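You operate a simulated robot arm through the tools that you are given. There is no shell and no other tool. Be economical: measure what you need, move in short steps, check, and stop when the job is done.

Carry out the task below with a simulated robot arm. There is one attempt and no reset: what you move stays moved.

TASK
Send the yellow pack down the chute, then shut the yellow bolt again.
Fine: set it on the chute deck and push it on to the rollers.

It is judged by the outcome, as a careful person would: the job done as asked, and still so three seconds after it is handed in. It fails if anything else is knocked over, pushed out of place, dropped, spilled or broken.

THE ROBOT
A 7-joint arm with a two-finger parallel gripper, fixed in place. Base frame: the origin is at the foot of the arm, x ahead of it, y to its left, z up; the work surface is at about z = 800. Units: mm, rad, N and s.
With the tool pointing down near the work surface it reaches from about 300 to 700 mm from the base axis. Its first joint turns from -1.152 to 1.152 rad. Payload 1.57 kg.
The tool frame sits at the grasp point between the pads (the TCP): z along the fingers, y along the line on which they close. The tips reach 30 mm beyond it. Largest opening 110 mm; finger width 24, thickness 12; the body of the gripper, 48 by 112 mm, starts 78 mm behind the TCP.
Orientation is told as [roll, pitch, yaw] about the base's x, y, z axes, in that order, counted from this pose: with the fingers straight down and closing along the base's y, the tool's x points along the base's -x, its y along +y and its z along -z.

THE INTERFACE
- The arm moves only by the tool move_arm. Its argument "motion" is one flat list of numbers, 7 for each row, row after row: the shift along the tool's x, y, z in mm, then the turn, a rotation vector about the tool's x, y, z in rad, then the finger opening in mm, from 0 to 110. In form: [dx, dy, dz, ax, ay, az, fingers, dx, dy, dz, ax, ay, az, fingers, ...]. A call has 1 to 12 rows; each row shifts and turns the commanded pose from where the row before left it, along the tool's axes as they then stand. Rows are played at 5 a second. More than 50 mm and 0.15 rad between two rows, or a gripper value outside its range, and nothing of the call is played. Where a pose cannot be reached the arm comes as near as it can. A force on the tool above 60 N (or 10 N above the force at the start of the call, whichever is more), or a blocked arm, ends the call early, and 0.2 s more pass. The fingers move at their own pace (about 108 mm/s each) and stop on an object; they squeeze with about 43 N. The grip force told is the motor's: it shows also when the fingers shut on nothing. Time passes only in rows, and 0.2 s behind the last, so rows that do not move let the fingers close. It gives the time, the measured TCP pose, the force on the tool (base axes), the opening and the grip force at its end, in the units of the frame above (readings bear some noise), with the torque about the TCP (base axes, N m) and any sound that the robot's microphone picked up.
- Cameras (640 x 400 px; columns grow to the right, rows downward): "scene" is fixed at [159.1, -389.4, 1399.6]; the picture's right is [0.81, -0.58, 0.00], its down [-0.36, -0.51, -0.78] and it looks along [0.46, 0.63, -0.63] (base axes); focal length 287 px, centre (320, 200). "wrist" rides on the gripper at [70, 16, -141] in the tool frame; the picture's right is [-0.23, 0.97, 0.00], its down [-0.86, -0.20, -0.48] and it looks along [-0.47, -0.11, 0.88] (tool axes); focal length 222 px, centre (320, 200). There is no depth. A picture from a camera that has moved, and an enlarged one, comes with that camera's place and axes in the base frame and with its lens.
- camera(camera): a new picture of that camera. It takes no simulated time.
- enlarge(camera, box): a new picture of the part [left, top, right, bottom] of that camera's present view, enlarged. It takes no simulated time.
- job_done(): hands the job in; it is judged then, once.

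Work in short steps. Places have to be worked out from the pictures, the camera data and where the tool is seen: move nearer, look again, correct. Check each grasp and each placing, and mend what went wrong. You have 120 turns and 64 pictures in all, those below and enlarged ones among them. Open the gripper and draw the arm clear of the work before you hand the job in, unless the task says otherwise; then end with one line.

The tools are called after ">>>" by a JSON object that holds its "api" and its "payload". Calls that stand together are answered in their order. move_arm: Moves the arm, as the interface text tells. Its arguments: {"type":"object","properties":{"motion":{"type":"array"}},"required":["motion"]} The other tools are called the same way: camera (camera) takes a picture; enlarge (camera, box) takes an enlarged picture of a part of a camera's view; job_done () hands the job in.

At the start:

```text
t: 0.0
tool_pos: [362.7, -98.1, 1153.9]
ee_rot: [0.0, 0.0, 0.001]
wrist_force: [0.0, -0.2, -0.4]
torque: [0.02, -0.01, -0.02]
finger_gap: 109.8
finger_force: 0.0
```

scene: 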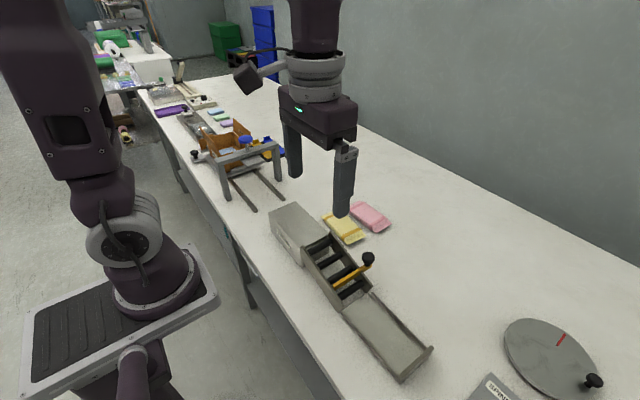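
wrist: 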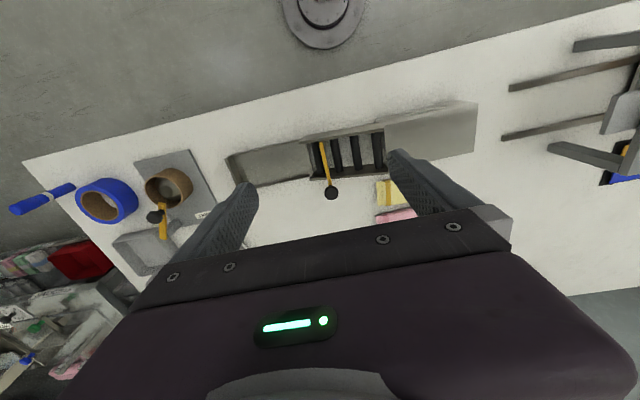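

I look closer at the chute, the bolt and the packs first.

>>> {"api": "enlarge", "payload": {"camera": "scene", "box": [250, 180, 450, 390]}}

>>> {"api": "enlarge", "payload": {"camera": "wrist", "box": [200, 80, 520, 240]}}

```text
1.90 times, centred on (350, 285) of scene
camera zoom: at [159.1, -389.4, 1399.6], right [0.81, -0.58, 0.0], down [-0.36, -0.51, -0.78], along [0.46, 0.63, -0.63], focal length 547 px, centre (263, 38)
```

zoom: 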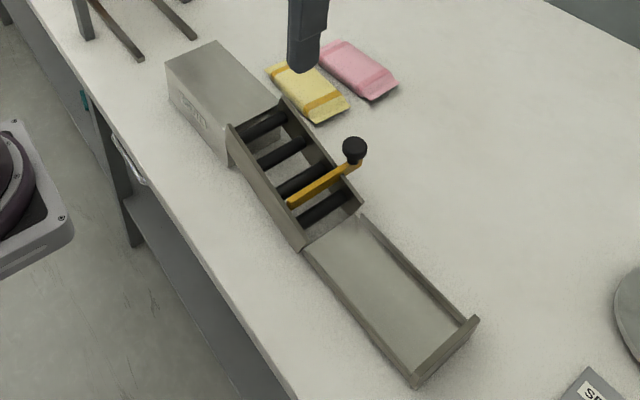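

```text
2.00 times, centred on (360, 160) of wrist
camera zoom: at [292.1, -81.7, 1294.8], right [0.23, 0.97, 0.0], down [0.86, -0.2, 0.48], along [0.47, -0.11, -0.88], focal length 444 px, centre (240, 280)
```

zoom: 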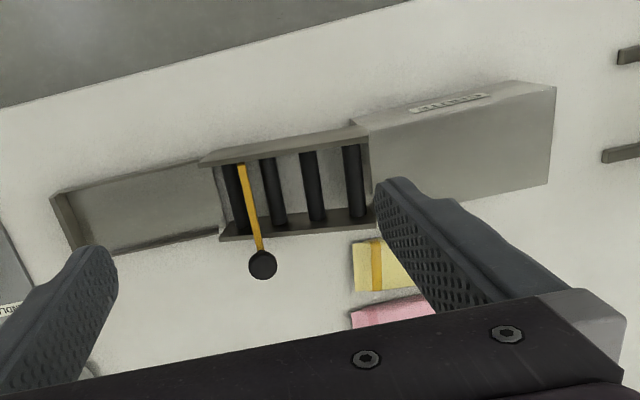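

The knob is roughly at (504,-107,875), with the bar running across the rollers to x≈405. The yellow pack is near (566,53). I move above that area for a closer look.

>>> {"api": "move_arm", "payload": {"motion": [-33, 20, 20, 0, 0, 0, 110, -33, 20, 20, 0, 0, 0, 110, -33, 20, 20, 0, 0, 0, 110, -33, 20, 20, 0, 0, 0, 110, -33, 20, 20, 0, 0, 0, 110, -33, 20, 20, 0, 0, 0, 110]}}

>>> {"api": "camera", "payload": {"camera": "wrist"}}

>>> {"api": "enlarge", "payload": {"camera": "scene", "box": [250, 190, 430, 300]}}

```text
t: 1.4
tool_pos: [562.0, 21.4, 1031.6]
ee_rot: [0.0, 0.001, 0.0]
wrist_force: [0.7, 0.2, -0.1]
torque: [-0.02, 0.0, 0.01]
finger_gap: 109.9
finger_force: 0.1
```

```text
59 pictures are left
camera wrist: at [491.6, 37.4, 1173.8], right [0.23, 0.97, 0.0], down [0.85, -0.2, 0.48], along [0.47, -0.11, -0.88], focal length 222 px, centre (320, 200)
```

wrist: 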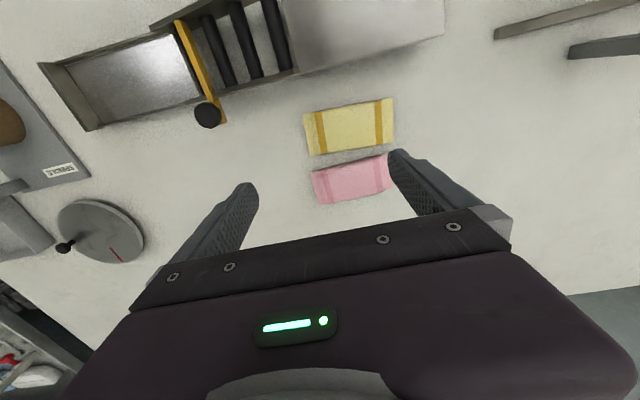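

```text
3.56 times, centred on (340, 245) of scene
camera zoom: at [159.1, -389.4, 1399.6], right [0.81, -0.58, 0.0], down [-0.36, -0.51, -0.78], along [0.46, 0.63, -0.63], focal length 1020 px, centre (249, 40)
```

zoom: 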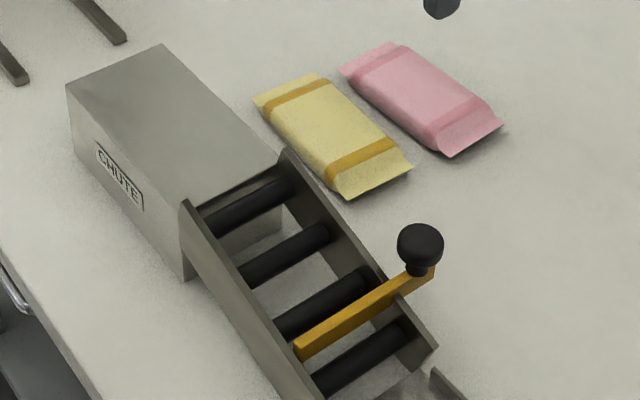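

The pack is about 135×70 mm around (573,66), and the deck is the top of the box at z≈870. I zoom in on the bolt to understand its mechanism.

>>> {"api": "enlarge", "payload": {"camera": "scene", "box": [315, 240, 385, 300]}}

>>> {"api": "enlarge", "payload": {"camera": "wrist", "box": [130, 0, 300, 140]}}

```text
6.67 times, centred on (350, 270) of scene
camera zoom: at [159.1, -389.4, 1399.6], right [0.81, -0.58, 0.0], down [-0.36, -0.51, -0.78], along [0.46, 0.63, -0.63], focal length 1913 px, centre (120, -267)
```

zoom: 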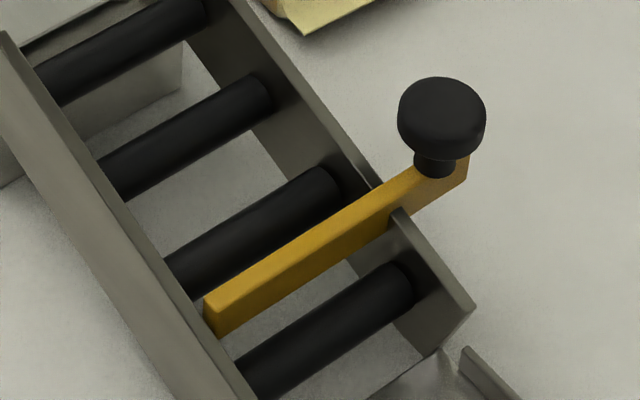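

```text
2.86 times, centred on (215, 70) of wrist
camera zoom: at [491.6, 37.4, 1173.8], right [0.23, 0.97, 0.0], down [0.85, -0.2, 0.48], along [0.47, -0.11, -0.88], focal length 635 px, centre (620, 571)
```

zoom: 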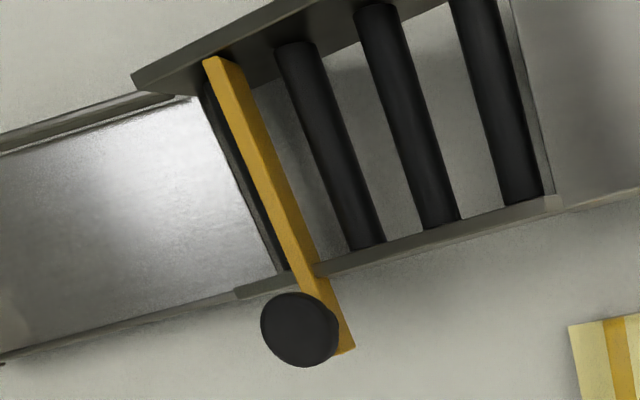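

The bolt is a bar that slides along x through a slot in the far wall. Its knob is near (502,-105,883). I go above the knob with a partly open gripper and check.

>>> {"api": "move_arm", "payload": {"motion": [15, -31.5, 20, 0, 0, 0, 70, 15, -31.5, 20, 0, 0, 0, 70, 15, -31.5, 20, 0, 0, 0, 70, 15, -31.5, 20, 0, 0, 0, 70]}}

>>> {"api": "camera", "payload": {"camera": "wrist"}}

>>> {"api": "enlarge", "payload": {"camera": "scene", "box": [280, 180, 440, 300]}}

```text
t: 2.4
tool_pos: [500.9, -105.9, 953.0]
ee_rot: [0.0, 0.0, 0.0]
wrist_force: [-1.2, -0.6, 0.2]
torque: [-0.01, -0.05, 0.01]
finger_gap: 70.3
finger_force: 0.0
```

```text
55 pictures are left
camera wrist: at [429.2, -89.1, 1093.9], right [0.23, 0.97, 0.0], down [0.85, -0.2, 0.48], along [0.47, -0.11, -0.88], focal length 222 px, centre (320, 200)
```

wrist: 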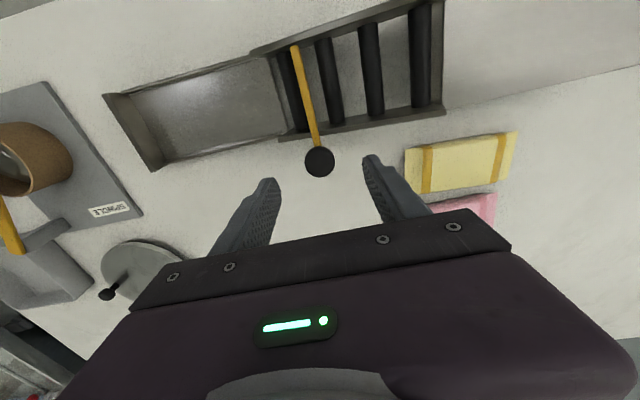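

```text
3.33 times, centred on (360, 240) of scene
camera zoom: at [159.1, -389.4, 1399.6], right [0.81, -0.58, 0.0], down [-0.36, -0.51, -0.78], along [0.46, 0.63, -0.63], focal length 956 px, centre (187, 67)
```

zoom: 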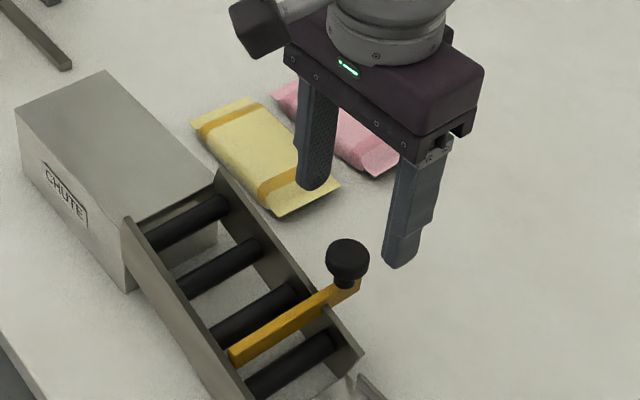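

The knob lies at about (498.5,-106), directly below the gripper. I lower so the pads straddle its head and close.

>>> {"api": "move_arm", "payload": {"motion": [1, 0, 18, 0, 0, 0, 60, 0, 0, 18, 0, 0, 0, 60, 0, 0, 18, 0, 0, 0, 60, 0, 0, 0, 0, 0, 0, 25, 0, 0, 0, 0, 0, 0, 15, 0, 0, 0, 0, 0, 0, 15]}}

>>> {"api": "enlarge", "payload": {"camera": "scene", "box": [280, 180, 440, 300]}}

```text
t: 3.8
tool_pos: [498.8, -105.2, 900.1]
ee_rot: [-0.002, 0.0, 0.001]
wrist_force: [-0.4, -11.4, -4.5]
torque: [-0.2, -0.21, 0.03]
finger_gap: 28.8
finger_force: 39.1
```

```text
3.33 times, centred on (360, 240) of scene
camera zoom: at [159.2, -389.7, 1399.5], right [0.81, -0.58, 0.0], down [-0.37, -0.51, -0.78], along [0.46, 0.63, -0.63], focal length 956 px, centre (187, 67)
```

zoom: 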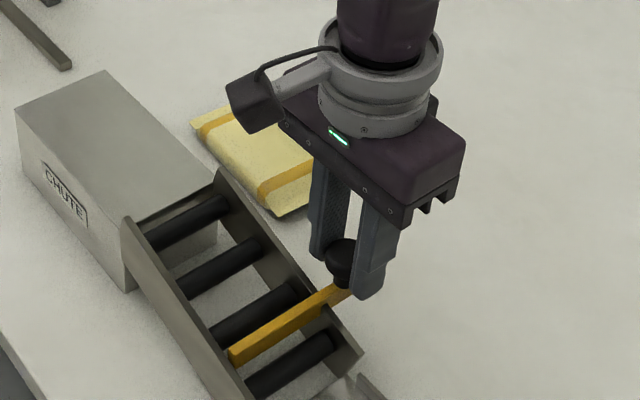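

The knob is gripped (28.8 mm). I pull it outward along +x in small steps.

>>> {"api": "move_arm", "payload": {"motion": [-6, -0.8, 0, 0, 0, 0, 15, -8, 0, 0, 0, 0, 0, 15, -8, 0, 0, 0, 0, 0, 15]}}

>>> {"api": "enlarge", "payload": {"camera": "scene", "box": [280, 180, 440, 300]}}

```text
t: 4.6
tool_pos: [521.3, -105.0, 900.4]
ee_rot: [0.001, -0.001, -0.002]
wrist_force: [-1.1, -14.1, -3.9]
torque: [-0.21, 0.34, -0.01]
finger_gap: 28.9
finger_force: 39.3
```

```text
3.33 times, centred on (360, 240) of scene
camera zoom: at [159.1, -389.7, 1399.5], right [0.81, -0.58, 0.0], down [-0.36, -0.51, -0.78], along [0.46, 0.63, -0.63], focal length 956 px, centre (187, 67)
```

zoom: 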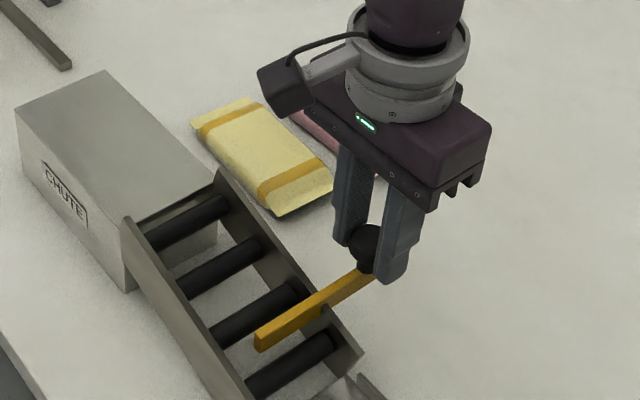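

It slides freely. I go on pulling, easing a little toward -y to relieve the side force.

>>> {"api": "move_arm", "payload": {"motion": [-8, -0.8, 0, 0, 0, 0, 15, -8, -0.8, 0, 0, 0, 0, 15, -8, -0.5, 0, 0, 0, 0, 15, -8, -0.3, 0, 0, 0, 0, 15]}}

>>> {"api": "enlarge", "payload": {"camera": "scene", "box": [280, 180, 440, 300]}}

```text
t: 5.6
tool_pos: [554.8, -106.3, 900.1]
ee_rot: [0.003, -0.003, 0.003]
wrist_force: [0.3, 6.7, 9.1]
torque: [0.12, -0.11, 0.03]
finger_gap: 28.7
finger_force: 39.4
```

```text
3.33 times, centred on (360, 240) of scene
camera zoom: at [158.9, -389.2, 1399.7], right [0.81, -0.58, 0.0], down [-0.36, -0.51, -0.78], along [0.46, 0.63, -0.63], focal length 956 px, centre (187, 67)
```

zoom: 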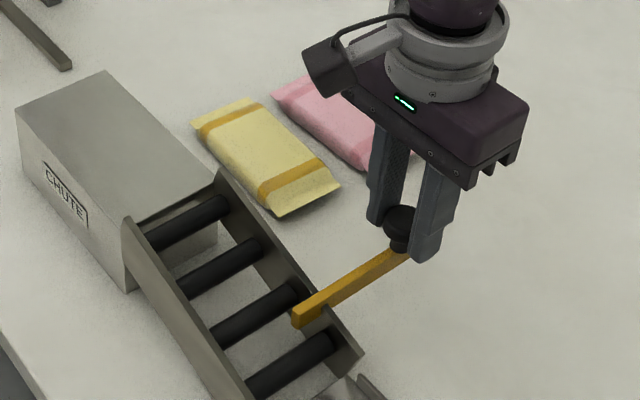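

The bar's end still stands some 15 mm into the lane. I pull further in small steps, watching for a stop.

>>> {"api": "move_arm", "payload": {"motion": [-5, 0, 0, 0, 0, 0, 15, -5, 0, 0, 0, 0, 0, 15]}}

>>> {"api": "enlarge", "payload": {"camera": "scene", "box": [310, 240, 390, 300]}}

```text
t: 6.2
tool_pos: [565.2, -105.6, 899.2]
ee_rot: [0.0, -0.003, 0.001]
wrist_force: [-0.1, 15.2, 10.9]
torque: [0.28, -0.29, 0.06]
finger_gap: 29.2
finger_force: 38.6
```

```text
6.67 times, centred on (350, 270) of scene
camera zoom: at [158.9, -388.9, 1399.8], right [0.81, -0.58, 0.0], down [-0.36, -0.51, -0.78], along [0.46, 0.63, -0.63], focal length 1913 px, centre (120, -267)
```

zoom: 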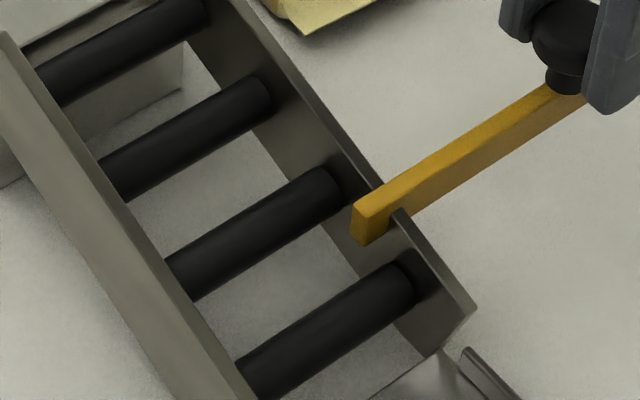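

About 6-10 mm still protrudes. I continue in small steps while easing the side load.

>>> {"api": "move_arm", "payload": {"motion": [-4, 0.8, -0.4, 0, 0, 0, 15, -4, 0.3, -0.2, 0, 0, 0, 15]}}

>>> {"api": "enlarge", "payload": {"camera": "scene", "box": [310, 240, 390, 300]}}

```text
t: 6.8
tool_pos: [570.6, -105.8, 899.8]
ee_rot: [0.0, 0.001, 0.0]
wrist_force: [1.0, 12.2, -2.2]
torque: [0.14, -0.67, -0.05]
finger_gap: 28.8
finger_force: 38.5
```

```text
6.67 times, centred on (350, 270) of scene
camera zoom: at [159.1, -389.1, 1399.7], right [0.81, -0.58, 0.0], down [-0.36, -0.51, -0.78], along [0.46, 0.63, -0.63], focal length 1913 px, centre (120, -267)
```

zoom: 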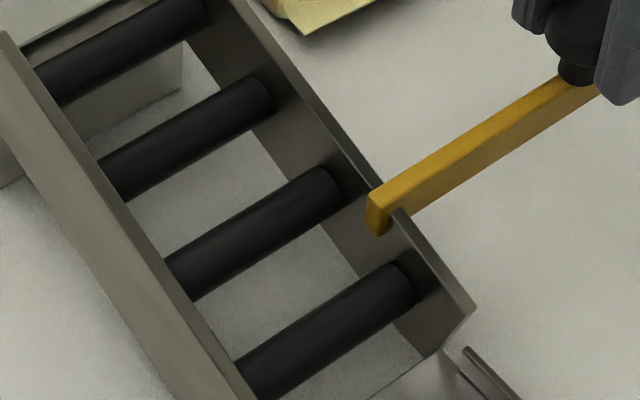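

The bar end is nearly flush and the tool lags a bit, so this may be the stop. One more small pull will tell.

>>> {"api": "move_arm", "payload": {"motion": [-3, 0.5, 0, 0, 0, 0, 15, 0, 0, 0, 0, 0, 0, 15]}}

>>> {"api": "enlarge", "payload": {"camera": "scene", "box": [310, 240, 390, 300]}}

```text
t: 7.4
tool_pos: [573.3, -106.6, 899.6]
ee_rot: [-0.001, 0.003, 0.001]
wrist_force: [-0.8, 9.1, 0.9]
torque: [0.17, 0.85, -0.08]
finger_gap: 28.8
finger_force: 38.7
```

```text
6.67 times, centred on (350, 270) of scene
camera zoom: at [159.1, -389.1, 1399.7], right [0.81, -0.58, 0.0], down [-0.36, -0.51, -0.78], along [0.46, 0.63, -0.63], focal length 1913 px, centre (120, -267)
```

zoom: 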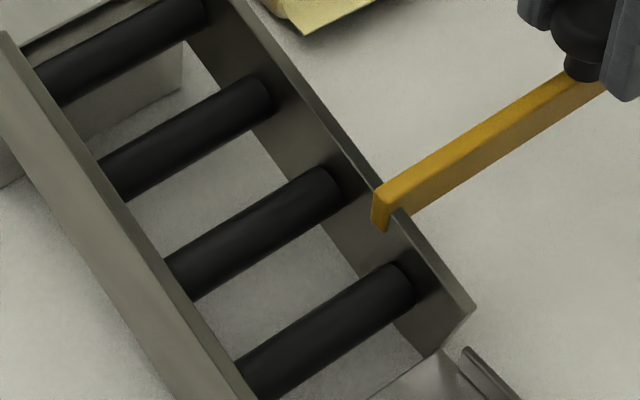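

The end is all but flush with the wall's inner face. A last 1.5 mm, then I release the knob and rise.

>>> {"api": "move_arm", "payload": {"motion": [-1.5, 0.3, 0, 0, 0, 0, 15, 0, 0, 0, 0, 0, 0, 28, 0, 0, 0, 0, 0, 0, 55, 0, 0, 0, 0, 0, 0, 60, 0, 0, -30, 0, 0, 0, 60, 0, 0, -40, 0, 0, 0, 60]}}

>>> {"api": "enlarge", "payload": {"camera": "scene", "box": [280, 200, 440, 320]}}

>>> {"api": "camera", "payload": {"camera": "wrist"}}

```text
t: 8.8
tool_pos: [575.1, -104.7, 969.9]
ee_rot: [0.0, 0.001, -0.001]
wrist_force: [-0.4, -0.5, 0.6]
torque: [0.01, 0.01, 0.0]
finger_gap: 60.0
finger_force: 0.1
```

```text
3.33 times, centred on (360, 260) of scene
camera zoom: at [159.1, -389.4, 1399.6], right [0.81, -0.58, 0.0], down [-0.36, -0.51, -0.78], along [0.46, 0.63, -0.63], focal length 956 px, centre (187, 0)
```

zoom: 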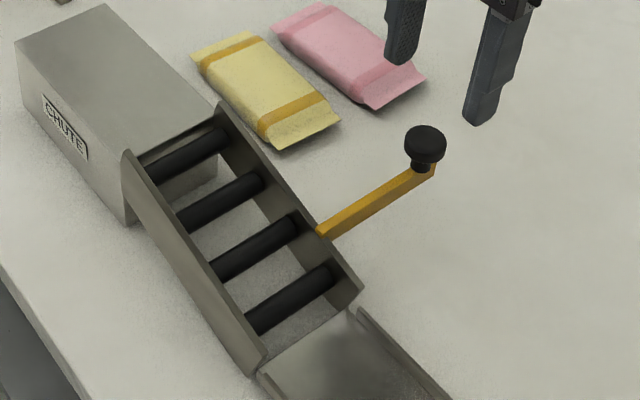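

```text
46 pictures are left
camera wrist: at [505.6, -88.6, 1110.6], right [0.23, 0.97, 0.0], down [0.86, -0.2, 0.48], along [0.47, -0.11, -0.88], focal length 222 px, centre (320, 200)
```

wrist: 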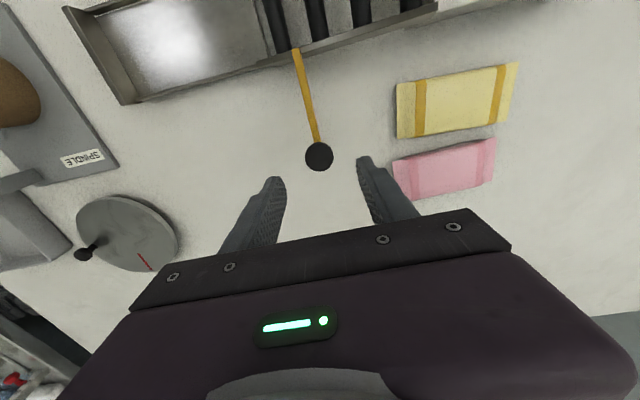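

The bolt stays open. The pack is centred near (571,67) with its long side almost along y. I move above it and turn the gripper so it closes across its width.

>>> {"api": "move_arm", "payload": {"motion": [1, 43, 0, 0, 0, 0, 84, 1, 43, 0, 0, 0, 0, 84, 1, 43, 0, 0, 0, 0, 84, 1, 43, 0, 0, 0, 0, 84, 0, 0, 0, 0, 0, 0.1496, 84, 0, 0, 0, 0, 0, 0.1496, 84, 0, 0, 0, 0, 0, 0.1496, 84, 0, 0, 0, 0, 0, 0.1496, 84, 0, 0, 0, 0, 0, 0.1496, 84, 0, 0, 0, 0, 0, 0.1496, 84, 0, 0, 0, 0, 0, 0.1496, 84, 0, 0, 0, 0, 0, 0.1496, 84]}}

>>> {"api": "move_arm", "payload": {"motion": [0, 0, 0, 0, 0, 0.1496, 84, 0, 0, 0, 0, 0, 0.1496, 84, 0, 0, 0, 0, 0, 0.1496, 84]}}

>>> {"api": "camera", "payload": {"camera": "wrist"}}

>>> {"api": "camera", "payload": {"camera": "scene"}}

```text
t: 11.4
tool_pos: [571.4, 67.2, 970.6]
ee_rot: [0.0, 0.0, -1.2]
wrist_force: [0.2, 0.3, -1.1]
torque: [0.02, 0.01, -0.04]
finger_gap: 84.1
finger_force: 0.1
```

```text
t: 12.2
tool_pos: [571.7, 65.9, 971.0]
ee_rot: [0.001, 0.0, -1.648]
wrist_force: [-0.5, -0.1, -0.2]
torque: [-0.01, -0.03, 0.01]
finger_gap: 84.2
finger_force: 0.1
```

```text
45 pictures are left
camera wrist: at [593.0, 134.8, 1111.4], right [0.95, -0.3, 0.0], down [-0.26, -0.84, 0.48], along [-0.14, -0.46, -0.88], focal length 222 px, centre (320, 200)
```

wrist: 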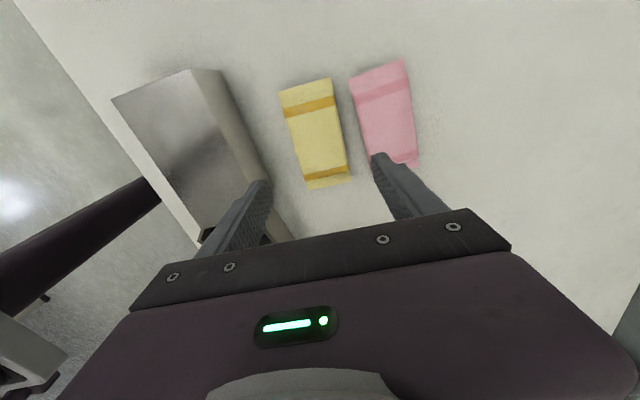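

```text
44 pictures are left
```

scene: 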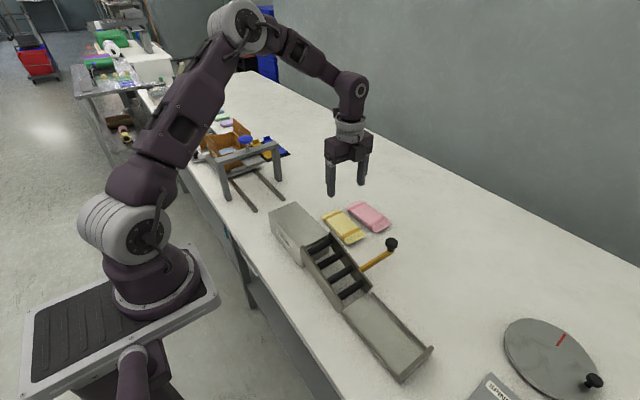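

The wrist view puts the pack centre at (569,64), about 65 mm wide, with a 27 mm gap to the pink one. I narrow the opening to 78 and lower partway to check clearance.

>>> {"api": "move_arm", "payload": {"motion": [-2, -2.5, 25, 0, 0, 0.01, 78, 0, 0, 30, 0, 0, 0, 78, 0, 0, 30, 0, 0, 0, 78, 0, 0, 10, 0, 0, 0, 78]}}

>>> {"api": "camera", "payload": {"camera": "wrist"}}

>>> {"api": "enlarge", "payload": {"camera": "scene", "box": [280, 140, 420, 260]}}

```text
t: 13.2
tool_pos: [569.9, 64.7, 876.2]
ee_rot: [0.0, 0.0, -1.657]
wrist_force: [0.2, -0.2, 0.3]
torque: [-0.01, -0.01, 0.0]
finger_gap: 77.9
finger_force: 0.0
```

```text
43 pictures are left
camera wrist: at [590.9, 133.1, 1017.2], right [0.95, -0.31, 0.0], down [-0.27, -0.84, 0.48], along [-0.15, -0.45, -0.88], focal length 222 px, centre (320, 200)
```

wrist: 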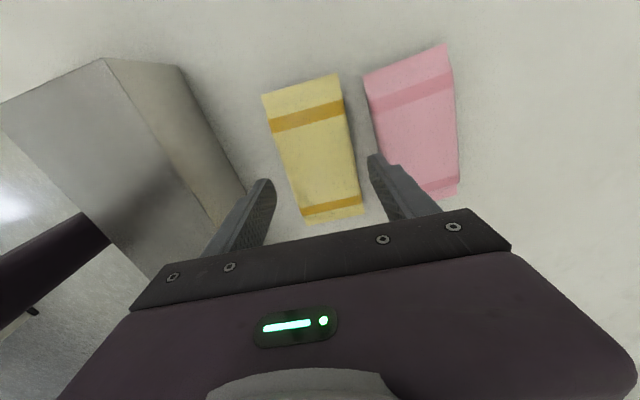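

```text
3.33 times, centred on (350, 200) of scene
camera zoom: at [159.1, -389.4, 1399.6], right [0.81, -0.58, 0.0], down [-0.36, -0.51, -0.78], along [0.46, 0.63, -0.63], focal length 956 px, centre (220, 200)
```

zoom: 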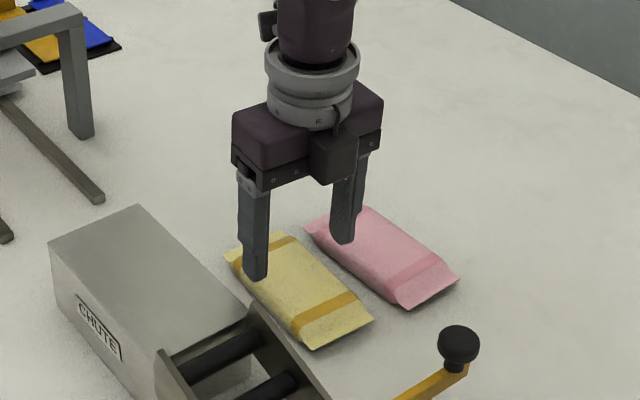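

Clearances look right: the far finger should sit between x≈607 and 619, with the pink pack starting at ≈625. I shift 2 mm, lower to z≈835 and close.

>>> {"api": "move_arm", "payload": {"motion": [0, -2, 14, 0, 0, 0, 78, 0, 0, 14, 0, 0, 0, 78, 0, 0, 13, 0, 0, 0, 78, 0, 0, 0, 0, 0, 0, 78]}}

>>> {"api": "enlarge", "payload": {"camera": "scene", "box": [300, 160, 410, 250]}}

```text
t: 14.2
tool_pos: [565.5, 65.2, 835.4]
ee_rot: [0.001, 0.0, -1.658]
wrist_force: [0.4, -0.6, 0.7]
torque: [0.0, 0.0, 0.0]
finger_gap: 78.0
finger_force: 0.1
```

```text
4.44 times, centred on (355, 205) of scene
camera zoom: at [159.1, -389.4, 1399.6], right [0.81, -0.58, 0.0], down [-0.36, -0.51, -0.78], along [0.46, 0.63, -0.63], focal length 1275 px, centre (164, 178)
```

zoom: 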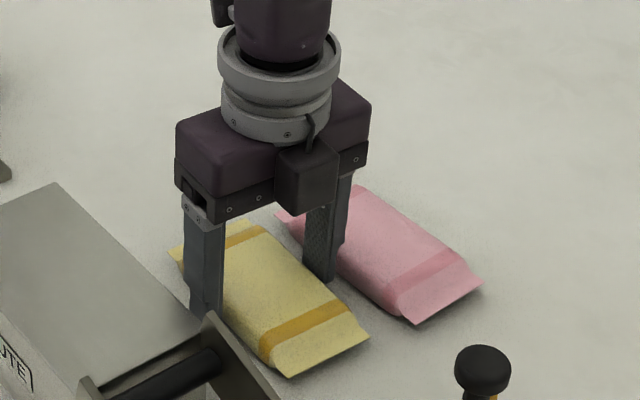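

The fingers straddle the pack cleanly without touching the pink one. I close on it.

>>> {"api": "move_arm", "payload": {"motion": [0, 0, 0, 0, 0, 0, 66, 0, 0, 0, 0, 0, 0, 58, 0, 0, 0, 0, 0, 0, 50, 0, 0, 0, 0, 0, 0, 50]}}

>>> {"api": "enlarge", "payload": {"camera": "scene", "box": [300, 160, 410, 250]}}

```text
t: 15.2
tool_pos: [566.0, 64.6, 835.4]
ee_rot: [-0.001, -0.001, -1.653]
wrist_force: [0.1, -0.1, -0.3]
torque: [-0.02, -0.02, -0.02]
finger_gap: 64.3
finger_force: 43.1
```

```text
4.44 times, centred on (355, 205) of scene
camera zoom: at [159.1, -389.4, 1399.6], right [0.81, -0.58, 0.0], down [-0.36, -0.51, -0.78], along [0.46, 0.63, -0.63], focal length 1275 px, centre (164, 178)
```

zoom: 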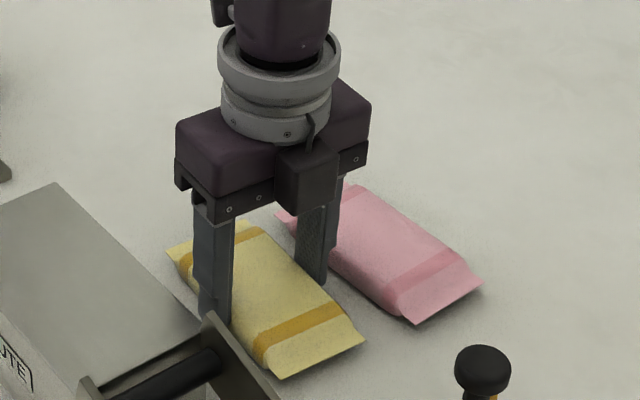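

Held at 64 mm. I lift it straight up.

>>> {"api": "move_arm", "payload": {"motion": [0, 0, -10, 0, 0, 0, 50, 0, 0, -20, 0, 0, 0, 50, 0, 0, -30, 0, 0, 0, 50, 0, 0, -35, 0, 0, 0, 50, 0, 0, -35, 0, 0, 0, 50]}}

>>> {"api": "camera", "payload": {"camera": "wrist"}}

>>> {"api": "enlarge", "payload": {"camera": "scene", "box": [250, 140, 410, 300]}}

```text
t: 16.4
tool_pos: [566.6, 65.7, 964.4]
ee_rot: [0.0, 0.0, -1.654]
wrist_force: [-0.5, 0.1, 0.8]
torque: [-0.02, -0.01, 0.03]
finger_gap: 64.0
finger_force: 43.1
```

```text
39 pictures are left
camera wrist: at [588.2, 134.2, 1105.8], right [0.95, -0.31, 0.0], down [-0.27, -0.84, 0.48], along [-0.15, -0.46, -0.88], focal length 222 px, centre (320, 200)
```

wrist: 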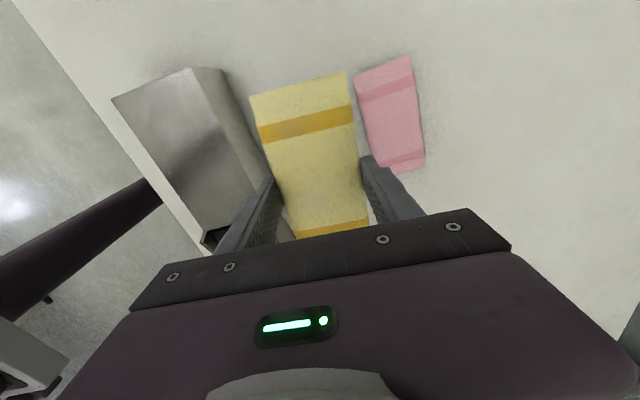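

```text
2.50 times, centred on (330, 220) of scene
camera zoom: at [159.1, -389.4, 1399.6], right [0.81, -0.58, 0.0], down [-0.36, -0.51, -0.78], along [0.46, 0.63, -0.63], focal length 717 px, centre (295, 150)
```

zoom: 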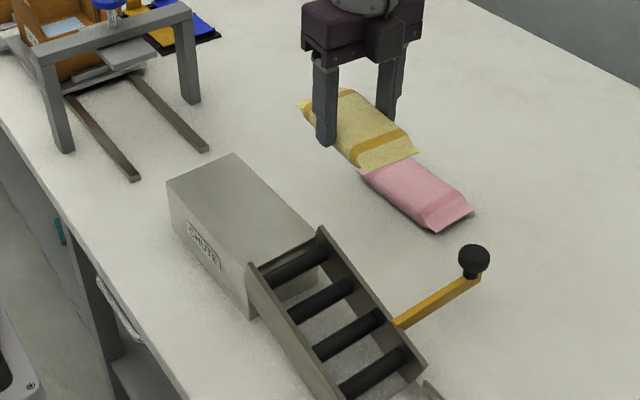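

The pack hangs level. I carry it over the deck (centre ≈(441,96)) at this height and align its yaw with the chute.

>>> {"api": "move_arm", "payload": {"motion": [4.9, -32, 0, 0, 0, 0, 50, 4.9, -32, 0, 0, 0, 0, 50, 4.9, -32, 0, 0, 0, 0, 50, 4.9, -32, 0, 0, 0, 0, 50, 0, 0, 0, 0, 0, -0.1, 50, 0, 0, 0, 0, 0, 0, 50]}}

>>> {"api": "camera", "payload": {"camera": "wrist"}}

>>> {"api": "enlarge", "payload": {"camera": "scene", "box": [230, 140, 390, 300]}}

```text
t: 17.8
tool_pos: [442.2, 96.5, 964.8]
ee_rot: [0.001, 0.0, -1.555]
wrist_force: [-0.7, 0.1, 0.5]
torque: [0.02, 0.0, 0.01]
finger_gap: 64.1
finger_force: 43.4
```

```text
37 pictures are left
camera wrist: at [456.6, 165.8, 1105.5], right [0.98, -0.21, 0.0], down [-0.19, -0.86, 0.48], along [-0.1, -0.47, -0.88], focal length 222 px, centre (320, 200)
```

wrist: 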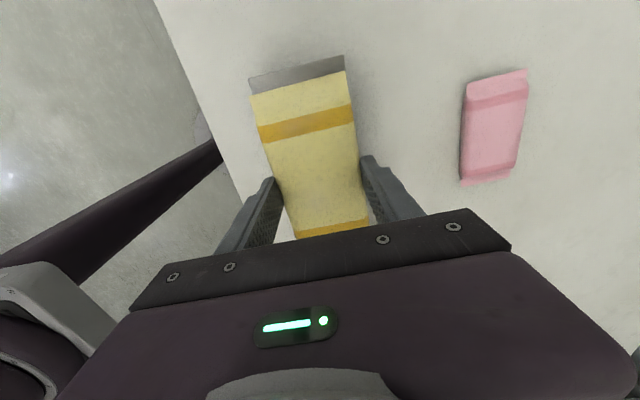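

```text
2.50 times, centred on (310, 220) of scene
camera zoom: at [159.1, -389.4, 1399.6], right [0.81, -0.58, 0.0], down [-0.36, -0.51, -0.78], along [0.46, 0.63, -0.63], focal length 717 px, centre (345, 150)
```

zoom: 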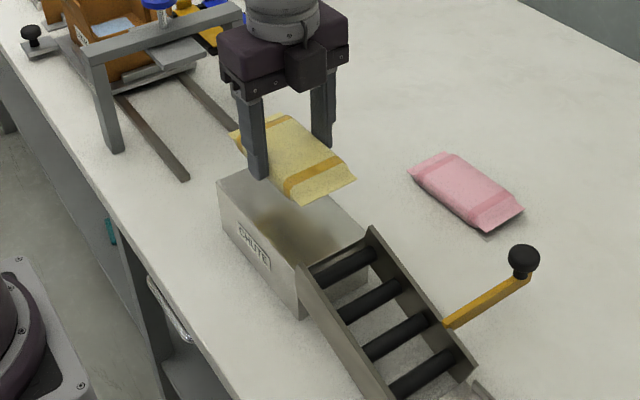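

The deck centreline is x≈439 here, and the pack spans y≈26–166 above the deck's 18–180. I shift 2.5 mm and lower close to the deck.

>>> {"api": "move_arm", "payload": {"motion": [0, -2.5, 20, 0, 0, 0, 50, 0, 0, 20, 0, 0, 0, 50, 0, 0, 10, 0, 0, 0, 50, 0, 0, 3, 0, 0, 0, 50]}}

>>> {"api": "enlarge", "payload": {"camera": "scene", "box": [250, 160, 370, 280]}}

```text
t: 18.8
tool_pos: [439.5, 95.5, 911.7]
ee_rot: [0.0, 0.0, -1.555]
wrist_force: [0.6, -0.1, -0.8]
torque: [0.01, 0.0, -0.02]
finger_gap: 63.9
finger_force: 42.9
```

```text
3.33 times, centred on (310, 220) of scene
camera zoom: at [159.1, -389.4, 1399.6], right [0.81, -0.58, 0.0], down [-0.36, -0.51, -0.78], along [0.46, 0.63, -0.63], focal length 956 px, centre (353, 133)
```

zoom: 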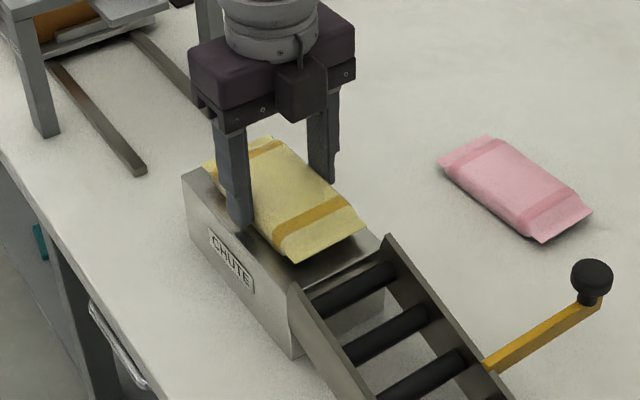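

Still a few millimetres above the deck. I lower in 2 mm steps until I feel contact.

>>> {"api": "move_arm", "payload": {"motion": [0, 0, 2, 0, 0, 0, 50, 0, 0, 2, 0, 0, 0, 50]}}

>>> {"api": "move_arm", "payload": {"motion": [0, 0, 1.5, 0, 0, 0, 50, 0, 0, 0, 0, 0, 0, 50]}}

```text
t: 19.4
tool_pos: [439.6, 95.8, 907.4]
ee_rot: [0.002, -0.001, -1.556]
wrist_force: [-2.0, 0.1, 26.5]
torque: [0.01, 0.09, 0.01]
finger_gap: 64.4
finger_force: 43.1
```

```text
t: 20.0
tool_pos: [440.6, 95.9, 906.2]
ee_rot: [0.003, 0.002, -1.556]
wrist_force: [0.8, 1.0, 26.6]
torque: [0.08, -0.02, -0.01]
finger_gap: 64.1
finger_force: 43.3
```

Contact with the deck is felt (≈26 N). I open the gripper and lift off.

>>> {"api": "move_arm", "payload": {"motion": [0, 0, -1, 0, 0, 0, 64, 0, 0, 0, 0, 0, 0, 75, 0, 0, 0, 0, 0, 0, 86, 0, 0, -20, 0, 0, 0, 86, 0, 0, -35, 0, 0, 0, 86]}}

>>> {"api": "camera", "payload": {"camera": "wrist"}}

>>> {"api": "enlarge", "payload": {"camera": "scene", "box": [250, 160, 370, 280]}}

```text
t: 21.2
tool_pos: [440.8, 95.2, 962.7]
ee_rot: [-0.001, 0.001, -1.554]
wrist_force: [0.2, -0.9, 0.2]
torque: [-0.01, 0.0, -0.05]
finger_gap: 85.9
finger_force: 0.1
```

```text
34 pictures are left
camera wrist: at [454.3, 165.6, 1103.4], right [0.98, -0.21, 0.0], down [-0.19, -0.86, 0.48], along [-0.1, -0.47, -0.88], focal length 222 px, centre (320, 200)
```

wrist: 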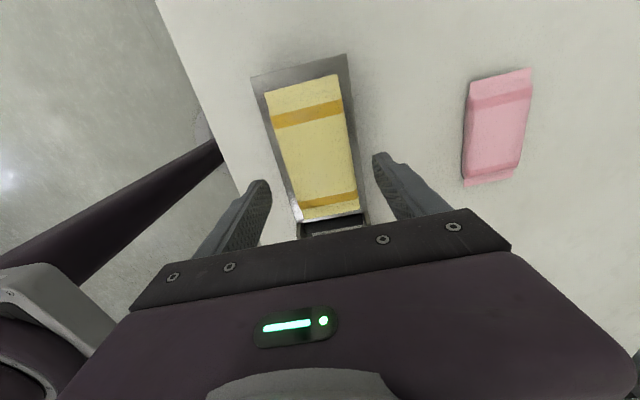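

```text
3.33 times, centred on (310, 220) of scene
camera zoom: at [159.1, -389.4, 1399.6], right [0.81, -0.58, 0.0], down [-0.36, -0.51, -0.78], along [0.46, 0.63, -0.63], focal length 956 px, centre (353, 133)
```

zoom: 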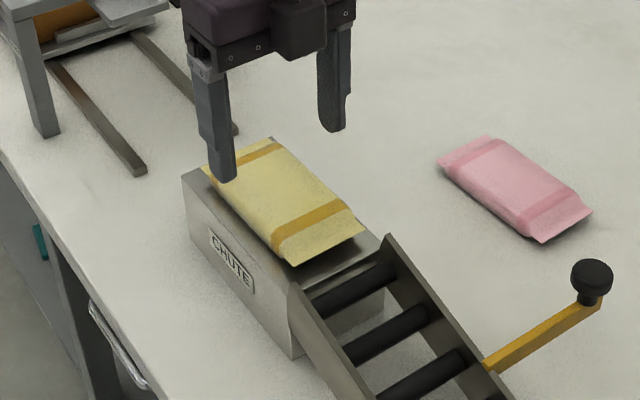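

The pack sits squarely on the deck, its rear edge at y≈165. I go behind it with the fingers 30 mm apart and lower to deck level.

>>> {"api": "move_arm", "payload": {"motion": [35, -1, 0, 0, 0, 0, 60, 35, -1, 0, 0, 0, 0, 30, 35, 0, 0, 0, 0, 0, 30, 0, 0, 25, 0, 0, 0, 30, 0, 0, 20, 0, 0, 0, 30, 0, 0, 12, 0, 0, 0, 30]}}

>>> {"api": "camera", "payload": {"camera": "wrist"}}

>>> {"api": "enlarge", "payload": {"camera": "scene", "box": [240, 150, 380, 290]}}

```text
t: 22.6
tool_pos: [434.7, 198.4, 905.1]
ee_rot: [0.0, 0.0, -1.555]
wrist_force: [0.4, 0.6, -0.4]
torque: [-0.02, -0.01, 0.04]
finger_gap: 30.2
finger_force: 0.0
```

```text
32 pictures are left
camera wrist: at [449.4, 269.4, 1046.2], right [0.98, -0.21, 0.0], down [-0.19, -0.86, 0.48], along [-0.1, -0.47, -0.88], focal length 222 px, centre (320, 200)
```

wrist: 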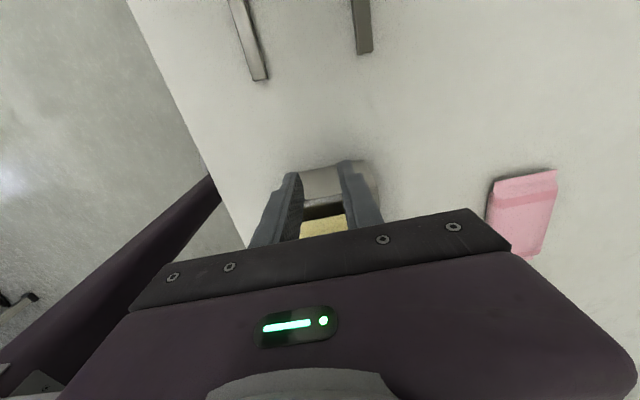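

```text
2.86 times, centred on (310, 220) of scene
camera zoom: at [159.1, -389.4, 1399.6], right [0.81, -0.58, 0.0], down [-0.36, -0.51, -0.78], along [0.46, 0.63, -0.63], focal length 820 px, centre (349, 143)
```

zoom: 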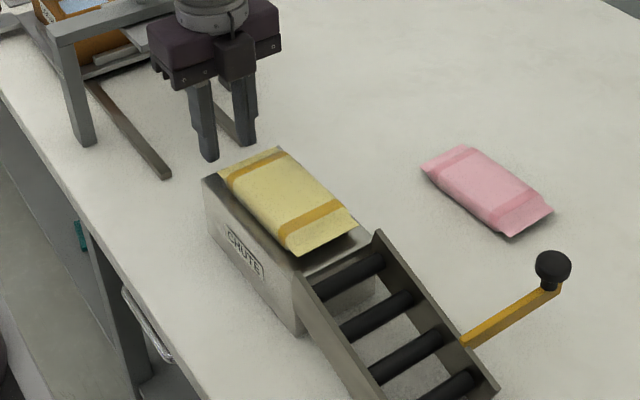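

The tips are behind the pack at deck level. I shift 2.5 mm to its centre and push toward the rollers.

>>> {"api": "move_arm", "payload": {"motion": [-10, 2.5, 0, 0, 0, 0, 30, -12, 0, 0, 0, 0, 0, 30, -12, 0, 0, 0, 0, 0, 30, -12, 0, 0, 0, 0, 0, 30]}}

>>> {"api": "enlarge", "payload": {"camera": "scene", "box": [240, 150, 380, 290]}}

```text
t: 23.6
tool_pos: [439.5, 153.7, 905.2]
ee_rot: [-0.001, 0.0, -1.555]
wrist_force: [0.0, -0.7, -0.8]
torque: [-0.02, 0.01, 0.01]
finger_gap: 29.9
finger_force: 0.1
```

```text
2.86 times, centred on (310, 220) of scene
camera zoom: at [159.1, -389.4, 1399.6], right [0.81, -0.58, 0.0], down [-0.36, -0.51, -0.78], along [0.46, 0.63, -0.63], focal length 820 px, centre (349, 143)
```

zoom: 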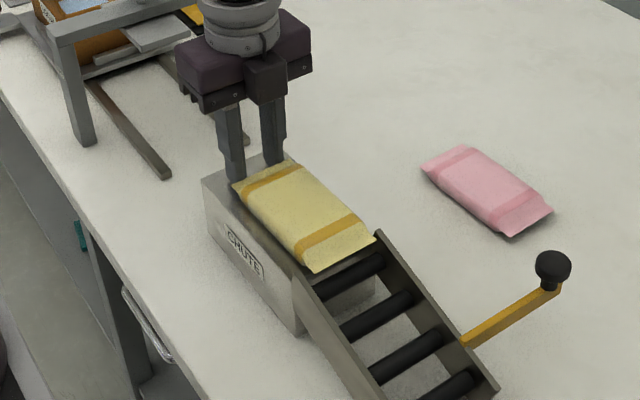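

The pack slid straight, its nose entering between the walls. I keep pushing.

>>> {"api": "move_arm", "payload": {"motion": [-10, 0, 0, 0, 0, 0, 30, -10, 0, 0, 0, 0, 0, 30, -10, 0, 0, 0, 0, 0, 30]}}

>>> {"api": "enlarge", "payload": {"camera": "scene", "box": [240, 150, 380, 290]}}

```text
t: 24.4
tool_pos: [440.6, 123.3, 906.4]
ee_rot: [0.001, 0.0, -1.556]
wrist_force: [-0.4, -0.1, 0.1]
torque: [0.0, -0.04, 0.02]
finger_gap: 30.1
finger_force: 0.0
```

```text
2.86 times, centred on (310, 220) of scene
camera zoom: at [159.1, -389.4, 1399.6], right [0.81, -0.58, 0.0], down [-0.36, -0.51, -0.78], along [0.46, 0.63, -0.63], focal length 820 px, centre (349, 143)
```

zoom: 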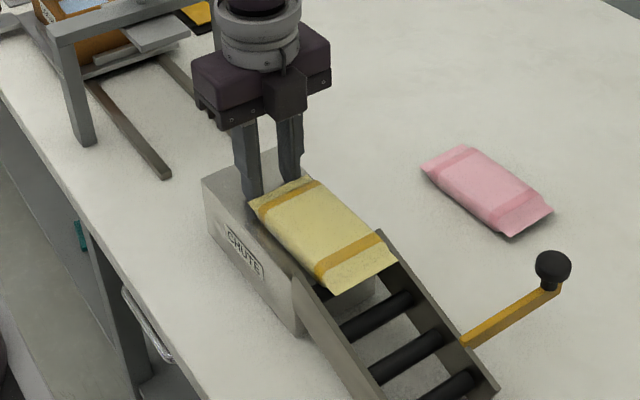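

Still straight and between the walls. I push on.

>>> {"api": "move_arm", "payload": {"motion": [-10, 0, 0, 0, 0, 0, 30, -10, 0, 0, 0, 0, 0, 30, -10, 0, 0, 0, 0, 0, 30]}}

>>> {"api": "enlarge", "payload": {"camera": "scene", "box": [250, 170, 390, 310]}}

```text
t: 25.2
tool_pos: [439.8, 92.4, 905.8]
ee_rot: [-0.001, 0.0, -1.555]
wrist_force: [-0.1, -0.4, -0.7]
torque: [-0.01, 0.01, 0.01]
finger_gap: 30.0
finger_force: 0.0
```

```text
2.86 times, centred on (320, 240) of scene
camera zoom: at [159.1, -389.4, 1399.6], right [0.81, -0.58, 0.0], down [-0.36, -0.51, -0.78], along [0.46, 0.63, -0.63], focal length 820 px, centre (320, 86)
```

zoom: 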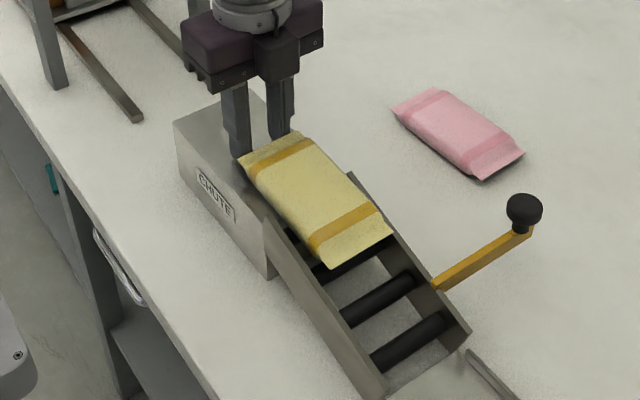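

The pack's centre is about at the deck edge; it should tip on to the rollers next. I continue.

>>> {"api": "move_arm", "payload": {"motion": [-8, 0, 0, 0, 0, 0, 30, -8, 0, 0, 0, 0, 0, 30, -8, 0, 0, 0, 0, 0, 30, 0, 0, 0, 0, 0, 0, 30]}}

>>> {"api": "enlarge", "payload": {"camera": "scene", "box": [260, 190, 440, 370]}}

```text
t: 26.2
tool_pos: [440.0, 70.0, 905.5]
ee_rot: [0.001, -0.001, -1.555]
wrist_force: [-0.5, -0.7, 0.5]
torque: [0.0, 0.01, 0.01]
finger_gap: 30.3
finger_force: 0.1
```

```text
2.22 times, centred on (350, 280) of scene
camera zoom: at [159.1, -389.4, 1399.6], right [0.81, -0.58, 0.0], down [-0.36, -0.51, -0.78], along [0.46, 0.63, -0.63], focal length 638 px, centre (253, 22)
```

zoom: 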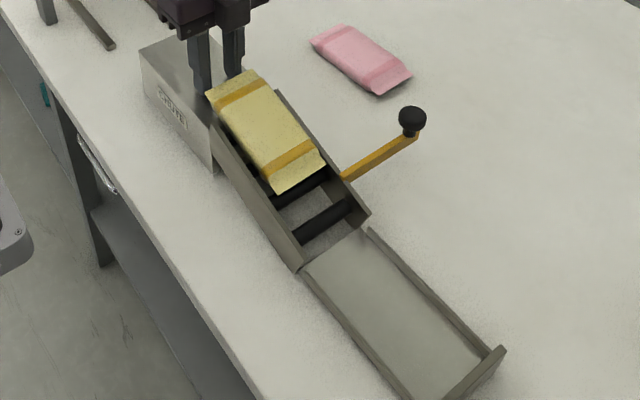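

The nose tips on to the rollers with the tail still on the deck edge. I push a little further.

>>> {"api": "move_arm", "payload": {"motion": [-8, 0, 0, 0, 0, 0, 30, -8, 0, 0, 0, 0, 0, 30, -8, 0, 0, 0, 0, 0, 30, 0, 0, 0, 0, 0, 0, 30, 0, 0, 0, 0, 0, 0, 30]}}

>>> {"api": "enlarge", "payload": {"camera": "scene", "box": [260, 190, 440, 370]}}

```text
t: 27.4
tool_pos: [440.5, 47.1, 904.1]
ee_rot: [0.0, -0.001, -1.555]
wrist_force: [0.3, -0.2, -0.6]
torque: [-0.01, 0.02, -0.01]
finger_gap: 30.0
finger_force: 0.1
```

```text
2.22 times, centred on (350, 280) of scene
camera zoom: at [159.1, -389.4, 1399.6], right [0.81, -0.58, 0.0], down [-0.36, -0.51, -0.78], along [0.46, 0.63, -0.63], focal length 638 px, centre (253, 22)
```

zoom: 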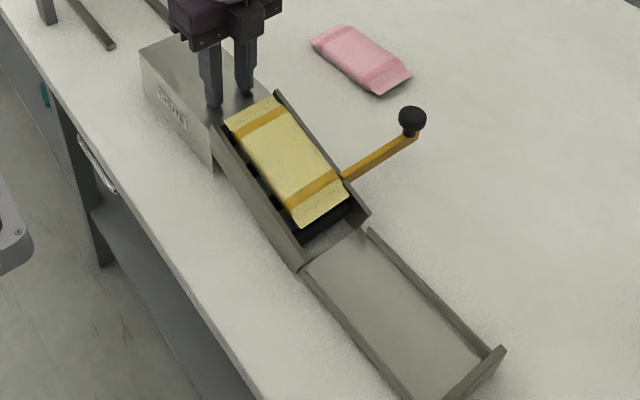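

It is past the bolt now but has not run off yet. I wait briefly and see whether it rolls by itself.

>>> {"api": "move_arm", "payload": {"motion": [0, 0, 0, 0, 0, 0, 30, 0, 0, 0, 0, 0, 0, 30, 0, 0, 0, 0, 0, 0, 30]}}

>>> {"api": "enlarge", "payload": {"camera": "scene", "box": [260, 190, 440, 370]}}

```text
t: 28.2
tool_pos: [440.3, 46.2, 905.0]
ee_rot: [-0.001, 0.001, -1.554]
wrist_force: [0.1, -0.6, 0.5]
torque: [-0.03, -0.02, 0.0]
finger_gap: 30.0
finger_force: 0.0
```

```text
2.22 times, centred on (350, 280) of scene
camera zoom: at [159.1, -389.4, 1399.6], right [0.81, -0.58, 0.0], down [-0.36, -0.51, -0.78], along [0.46, 0.63, -0.63], focal length 638 px, centre (253, 22)
```

zoom: 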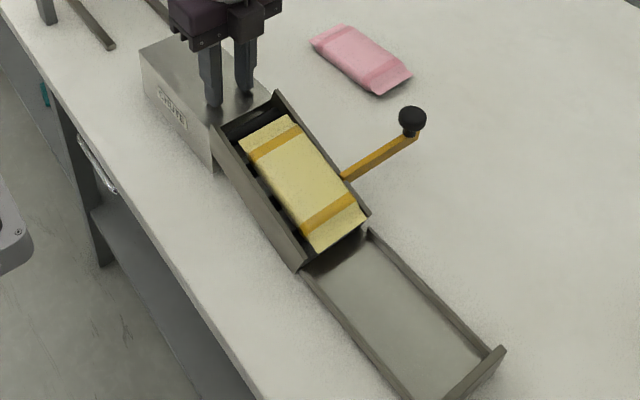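

It is rolling slowly on its own. I raise the arm while it runs, then look again.

>>> {"api": "move_arm", "payload": {"motion": [0, 0, -25, 0, 0, 0, 30, 0, 0, -30, 0, 0, 0, 30, 0, 0, -20, 0, 0, 0, 30, 0, 0, 0, 0, 0, 0, 30, 0, 0, 0, 0, 0, 0, 30, 0, 0, 0, 0, 0, 0, 30, 0, 0, 0, 0, 0, 0, 30]}}

>>> {"api": "enlarge", "payload": {"camera": "scene", "box": [260, 190, 440, 370]}}

```text
t: 29.8
tool_pos: [440.3, 46.2, 980.8]
ee_rot: [0.0, 0.001, -1.554]
wrist_force: [-0.3, -0.3, -0.4]
torque: [-0.01, 0.01, -0.03]
finger_gap: 29.8
finger_force: 0.0
```

```text
2.22 times, centred on (350, 280) of scene
camera zoom: at [159.1, -389.4, 1399.6], right [0.81, -0.58, 0.0], down [-0.36, -0.51, -0.78], along [0.46, 0.63, -0.63], focal length 638 px, centre (253, 22)
```

zoom: 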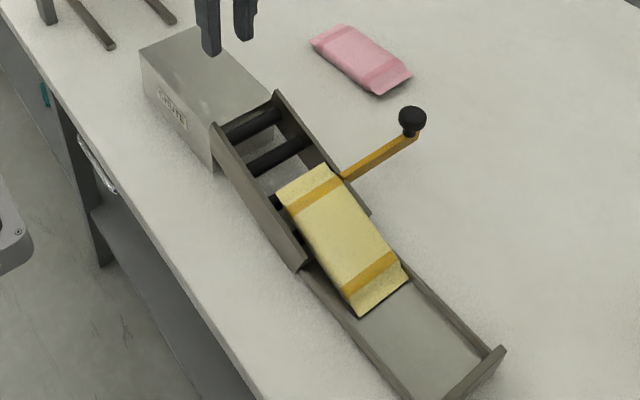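

It is still creeping on to the tray. Meanwhile I carry the arm above the knob (≈(575,-105)) and turn back.

>>> {"api": "move_arm", "payload": {"motion": [0, 45, 0, 0, 0, 0, 60, 0, 45, 0, 0, 0, 0, 60, 0, 45, 0, 0, 0, 0, 60, -38, 0, 0, 0, 0, 0, 60, -38, 0, 0, 0, 0, 0, 60, -38, 0, 0, 0, 0, 0, 60, -37, 0, 0, 0, 0, 0, 60]}}

>>> {"api": "move_arm", "payload": {"motion": [0, 0, 0, 0, 0, -0.1414, 60, 0, 0, 0, 0, 0, -0.1414, 60, 0, 0, 0, 0, 0, -0.1414, 60, 0, 0, 0, 0, 0, -0.1414, 60, 0, 0, 0, 0, 0, -0.1414, 60, 0, 0, 0, 0, 0, -0.1414, 60, 0, 0, 0, 0, 0, -0.1414, 60, 0, 0, 0, 0, 0, -0.1414, 60, 0, 0, 0, 0, 0, -0.1414, 60, 0, 0, 0, 0, 0, -0.1414, 60, 0, 0, 0, 0, 0, -0.1414, 60]}}

>>> {"api": "camera", "payload": {"camera": "wrist"}}

>>> {"api": "enlarge", "payload": {"camera": "scene", "box": [260, 190, 440, 390]}}

```text
t: 31.4
tool_pos: [579.7, -102.9, 980.2]
ee_rot: [0.0, 0.0, -1.556]
wrist_force: [0.1, -0.5, 0.1]
torque: [0.0, -0.01, 0.0]
finger_gap: 59.8
finger_force: 0.0
```

```text
t: 33.8
tool_pos: [577.0, -102.1, 980.2]
ee_rot: [0.001, -0.001, 0.001]
wrist_force: [-0.2, 0.9, -0.5]
torque: [0.01, 0.0, 0.0]
finger_gap: 59.8
finger_force: 0.2
```

```text
23 pictures are left
camera wrist: at [507.1, -86.0, 1120.9], right [0.23, 0.97, 0.0], down [0.86, -0.2, 0.48], along [0.47, -0.11, -0.88], focal length 222 px, centre (320, 200)
```

wrist: 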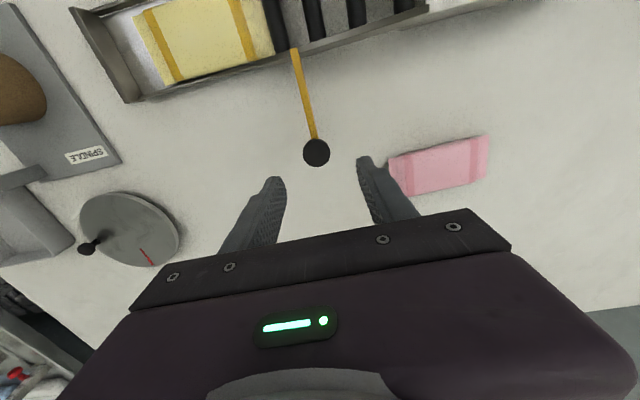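

```text
2.00 times, centred on (350, 290) of scene
camera zoom: at [159.1, -389.4, 1399.6], right [0.81, -0.58, 0.0], down [-0.36, -0.51, -0.78], along [0.46, 0.63, -0.63], focal length 574 px, centre (260, 20)
```

zoom: 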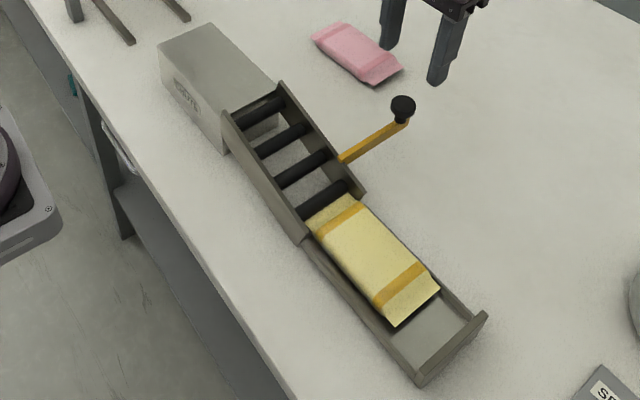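

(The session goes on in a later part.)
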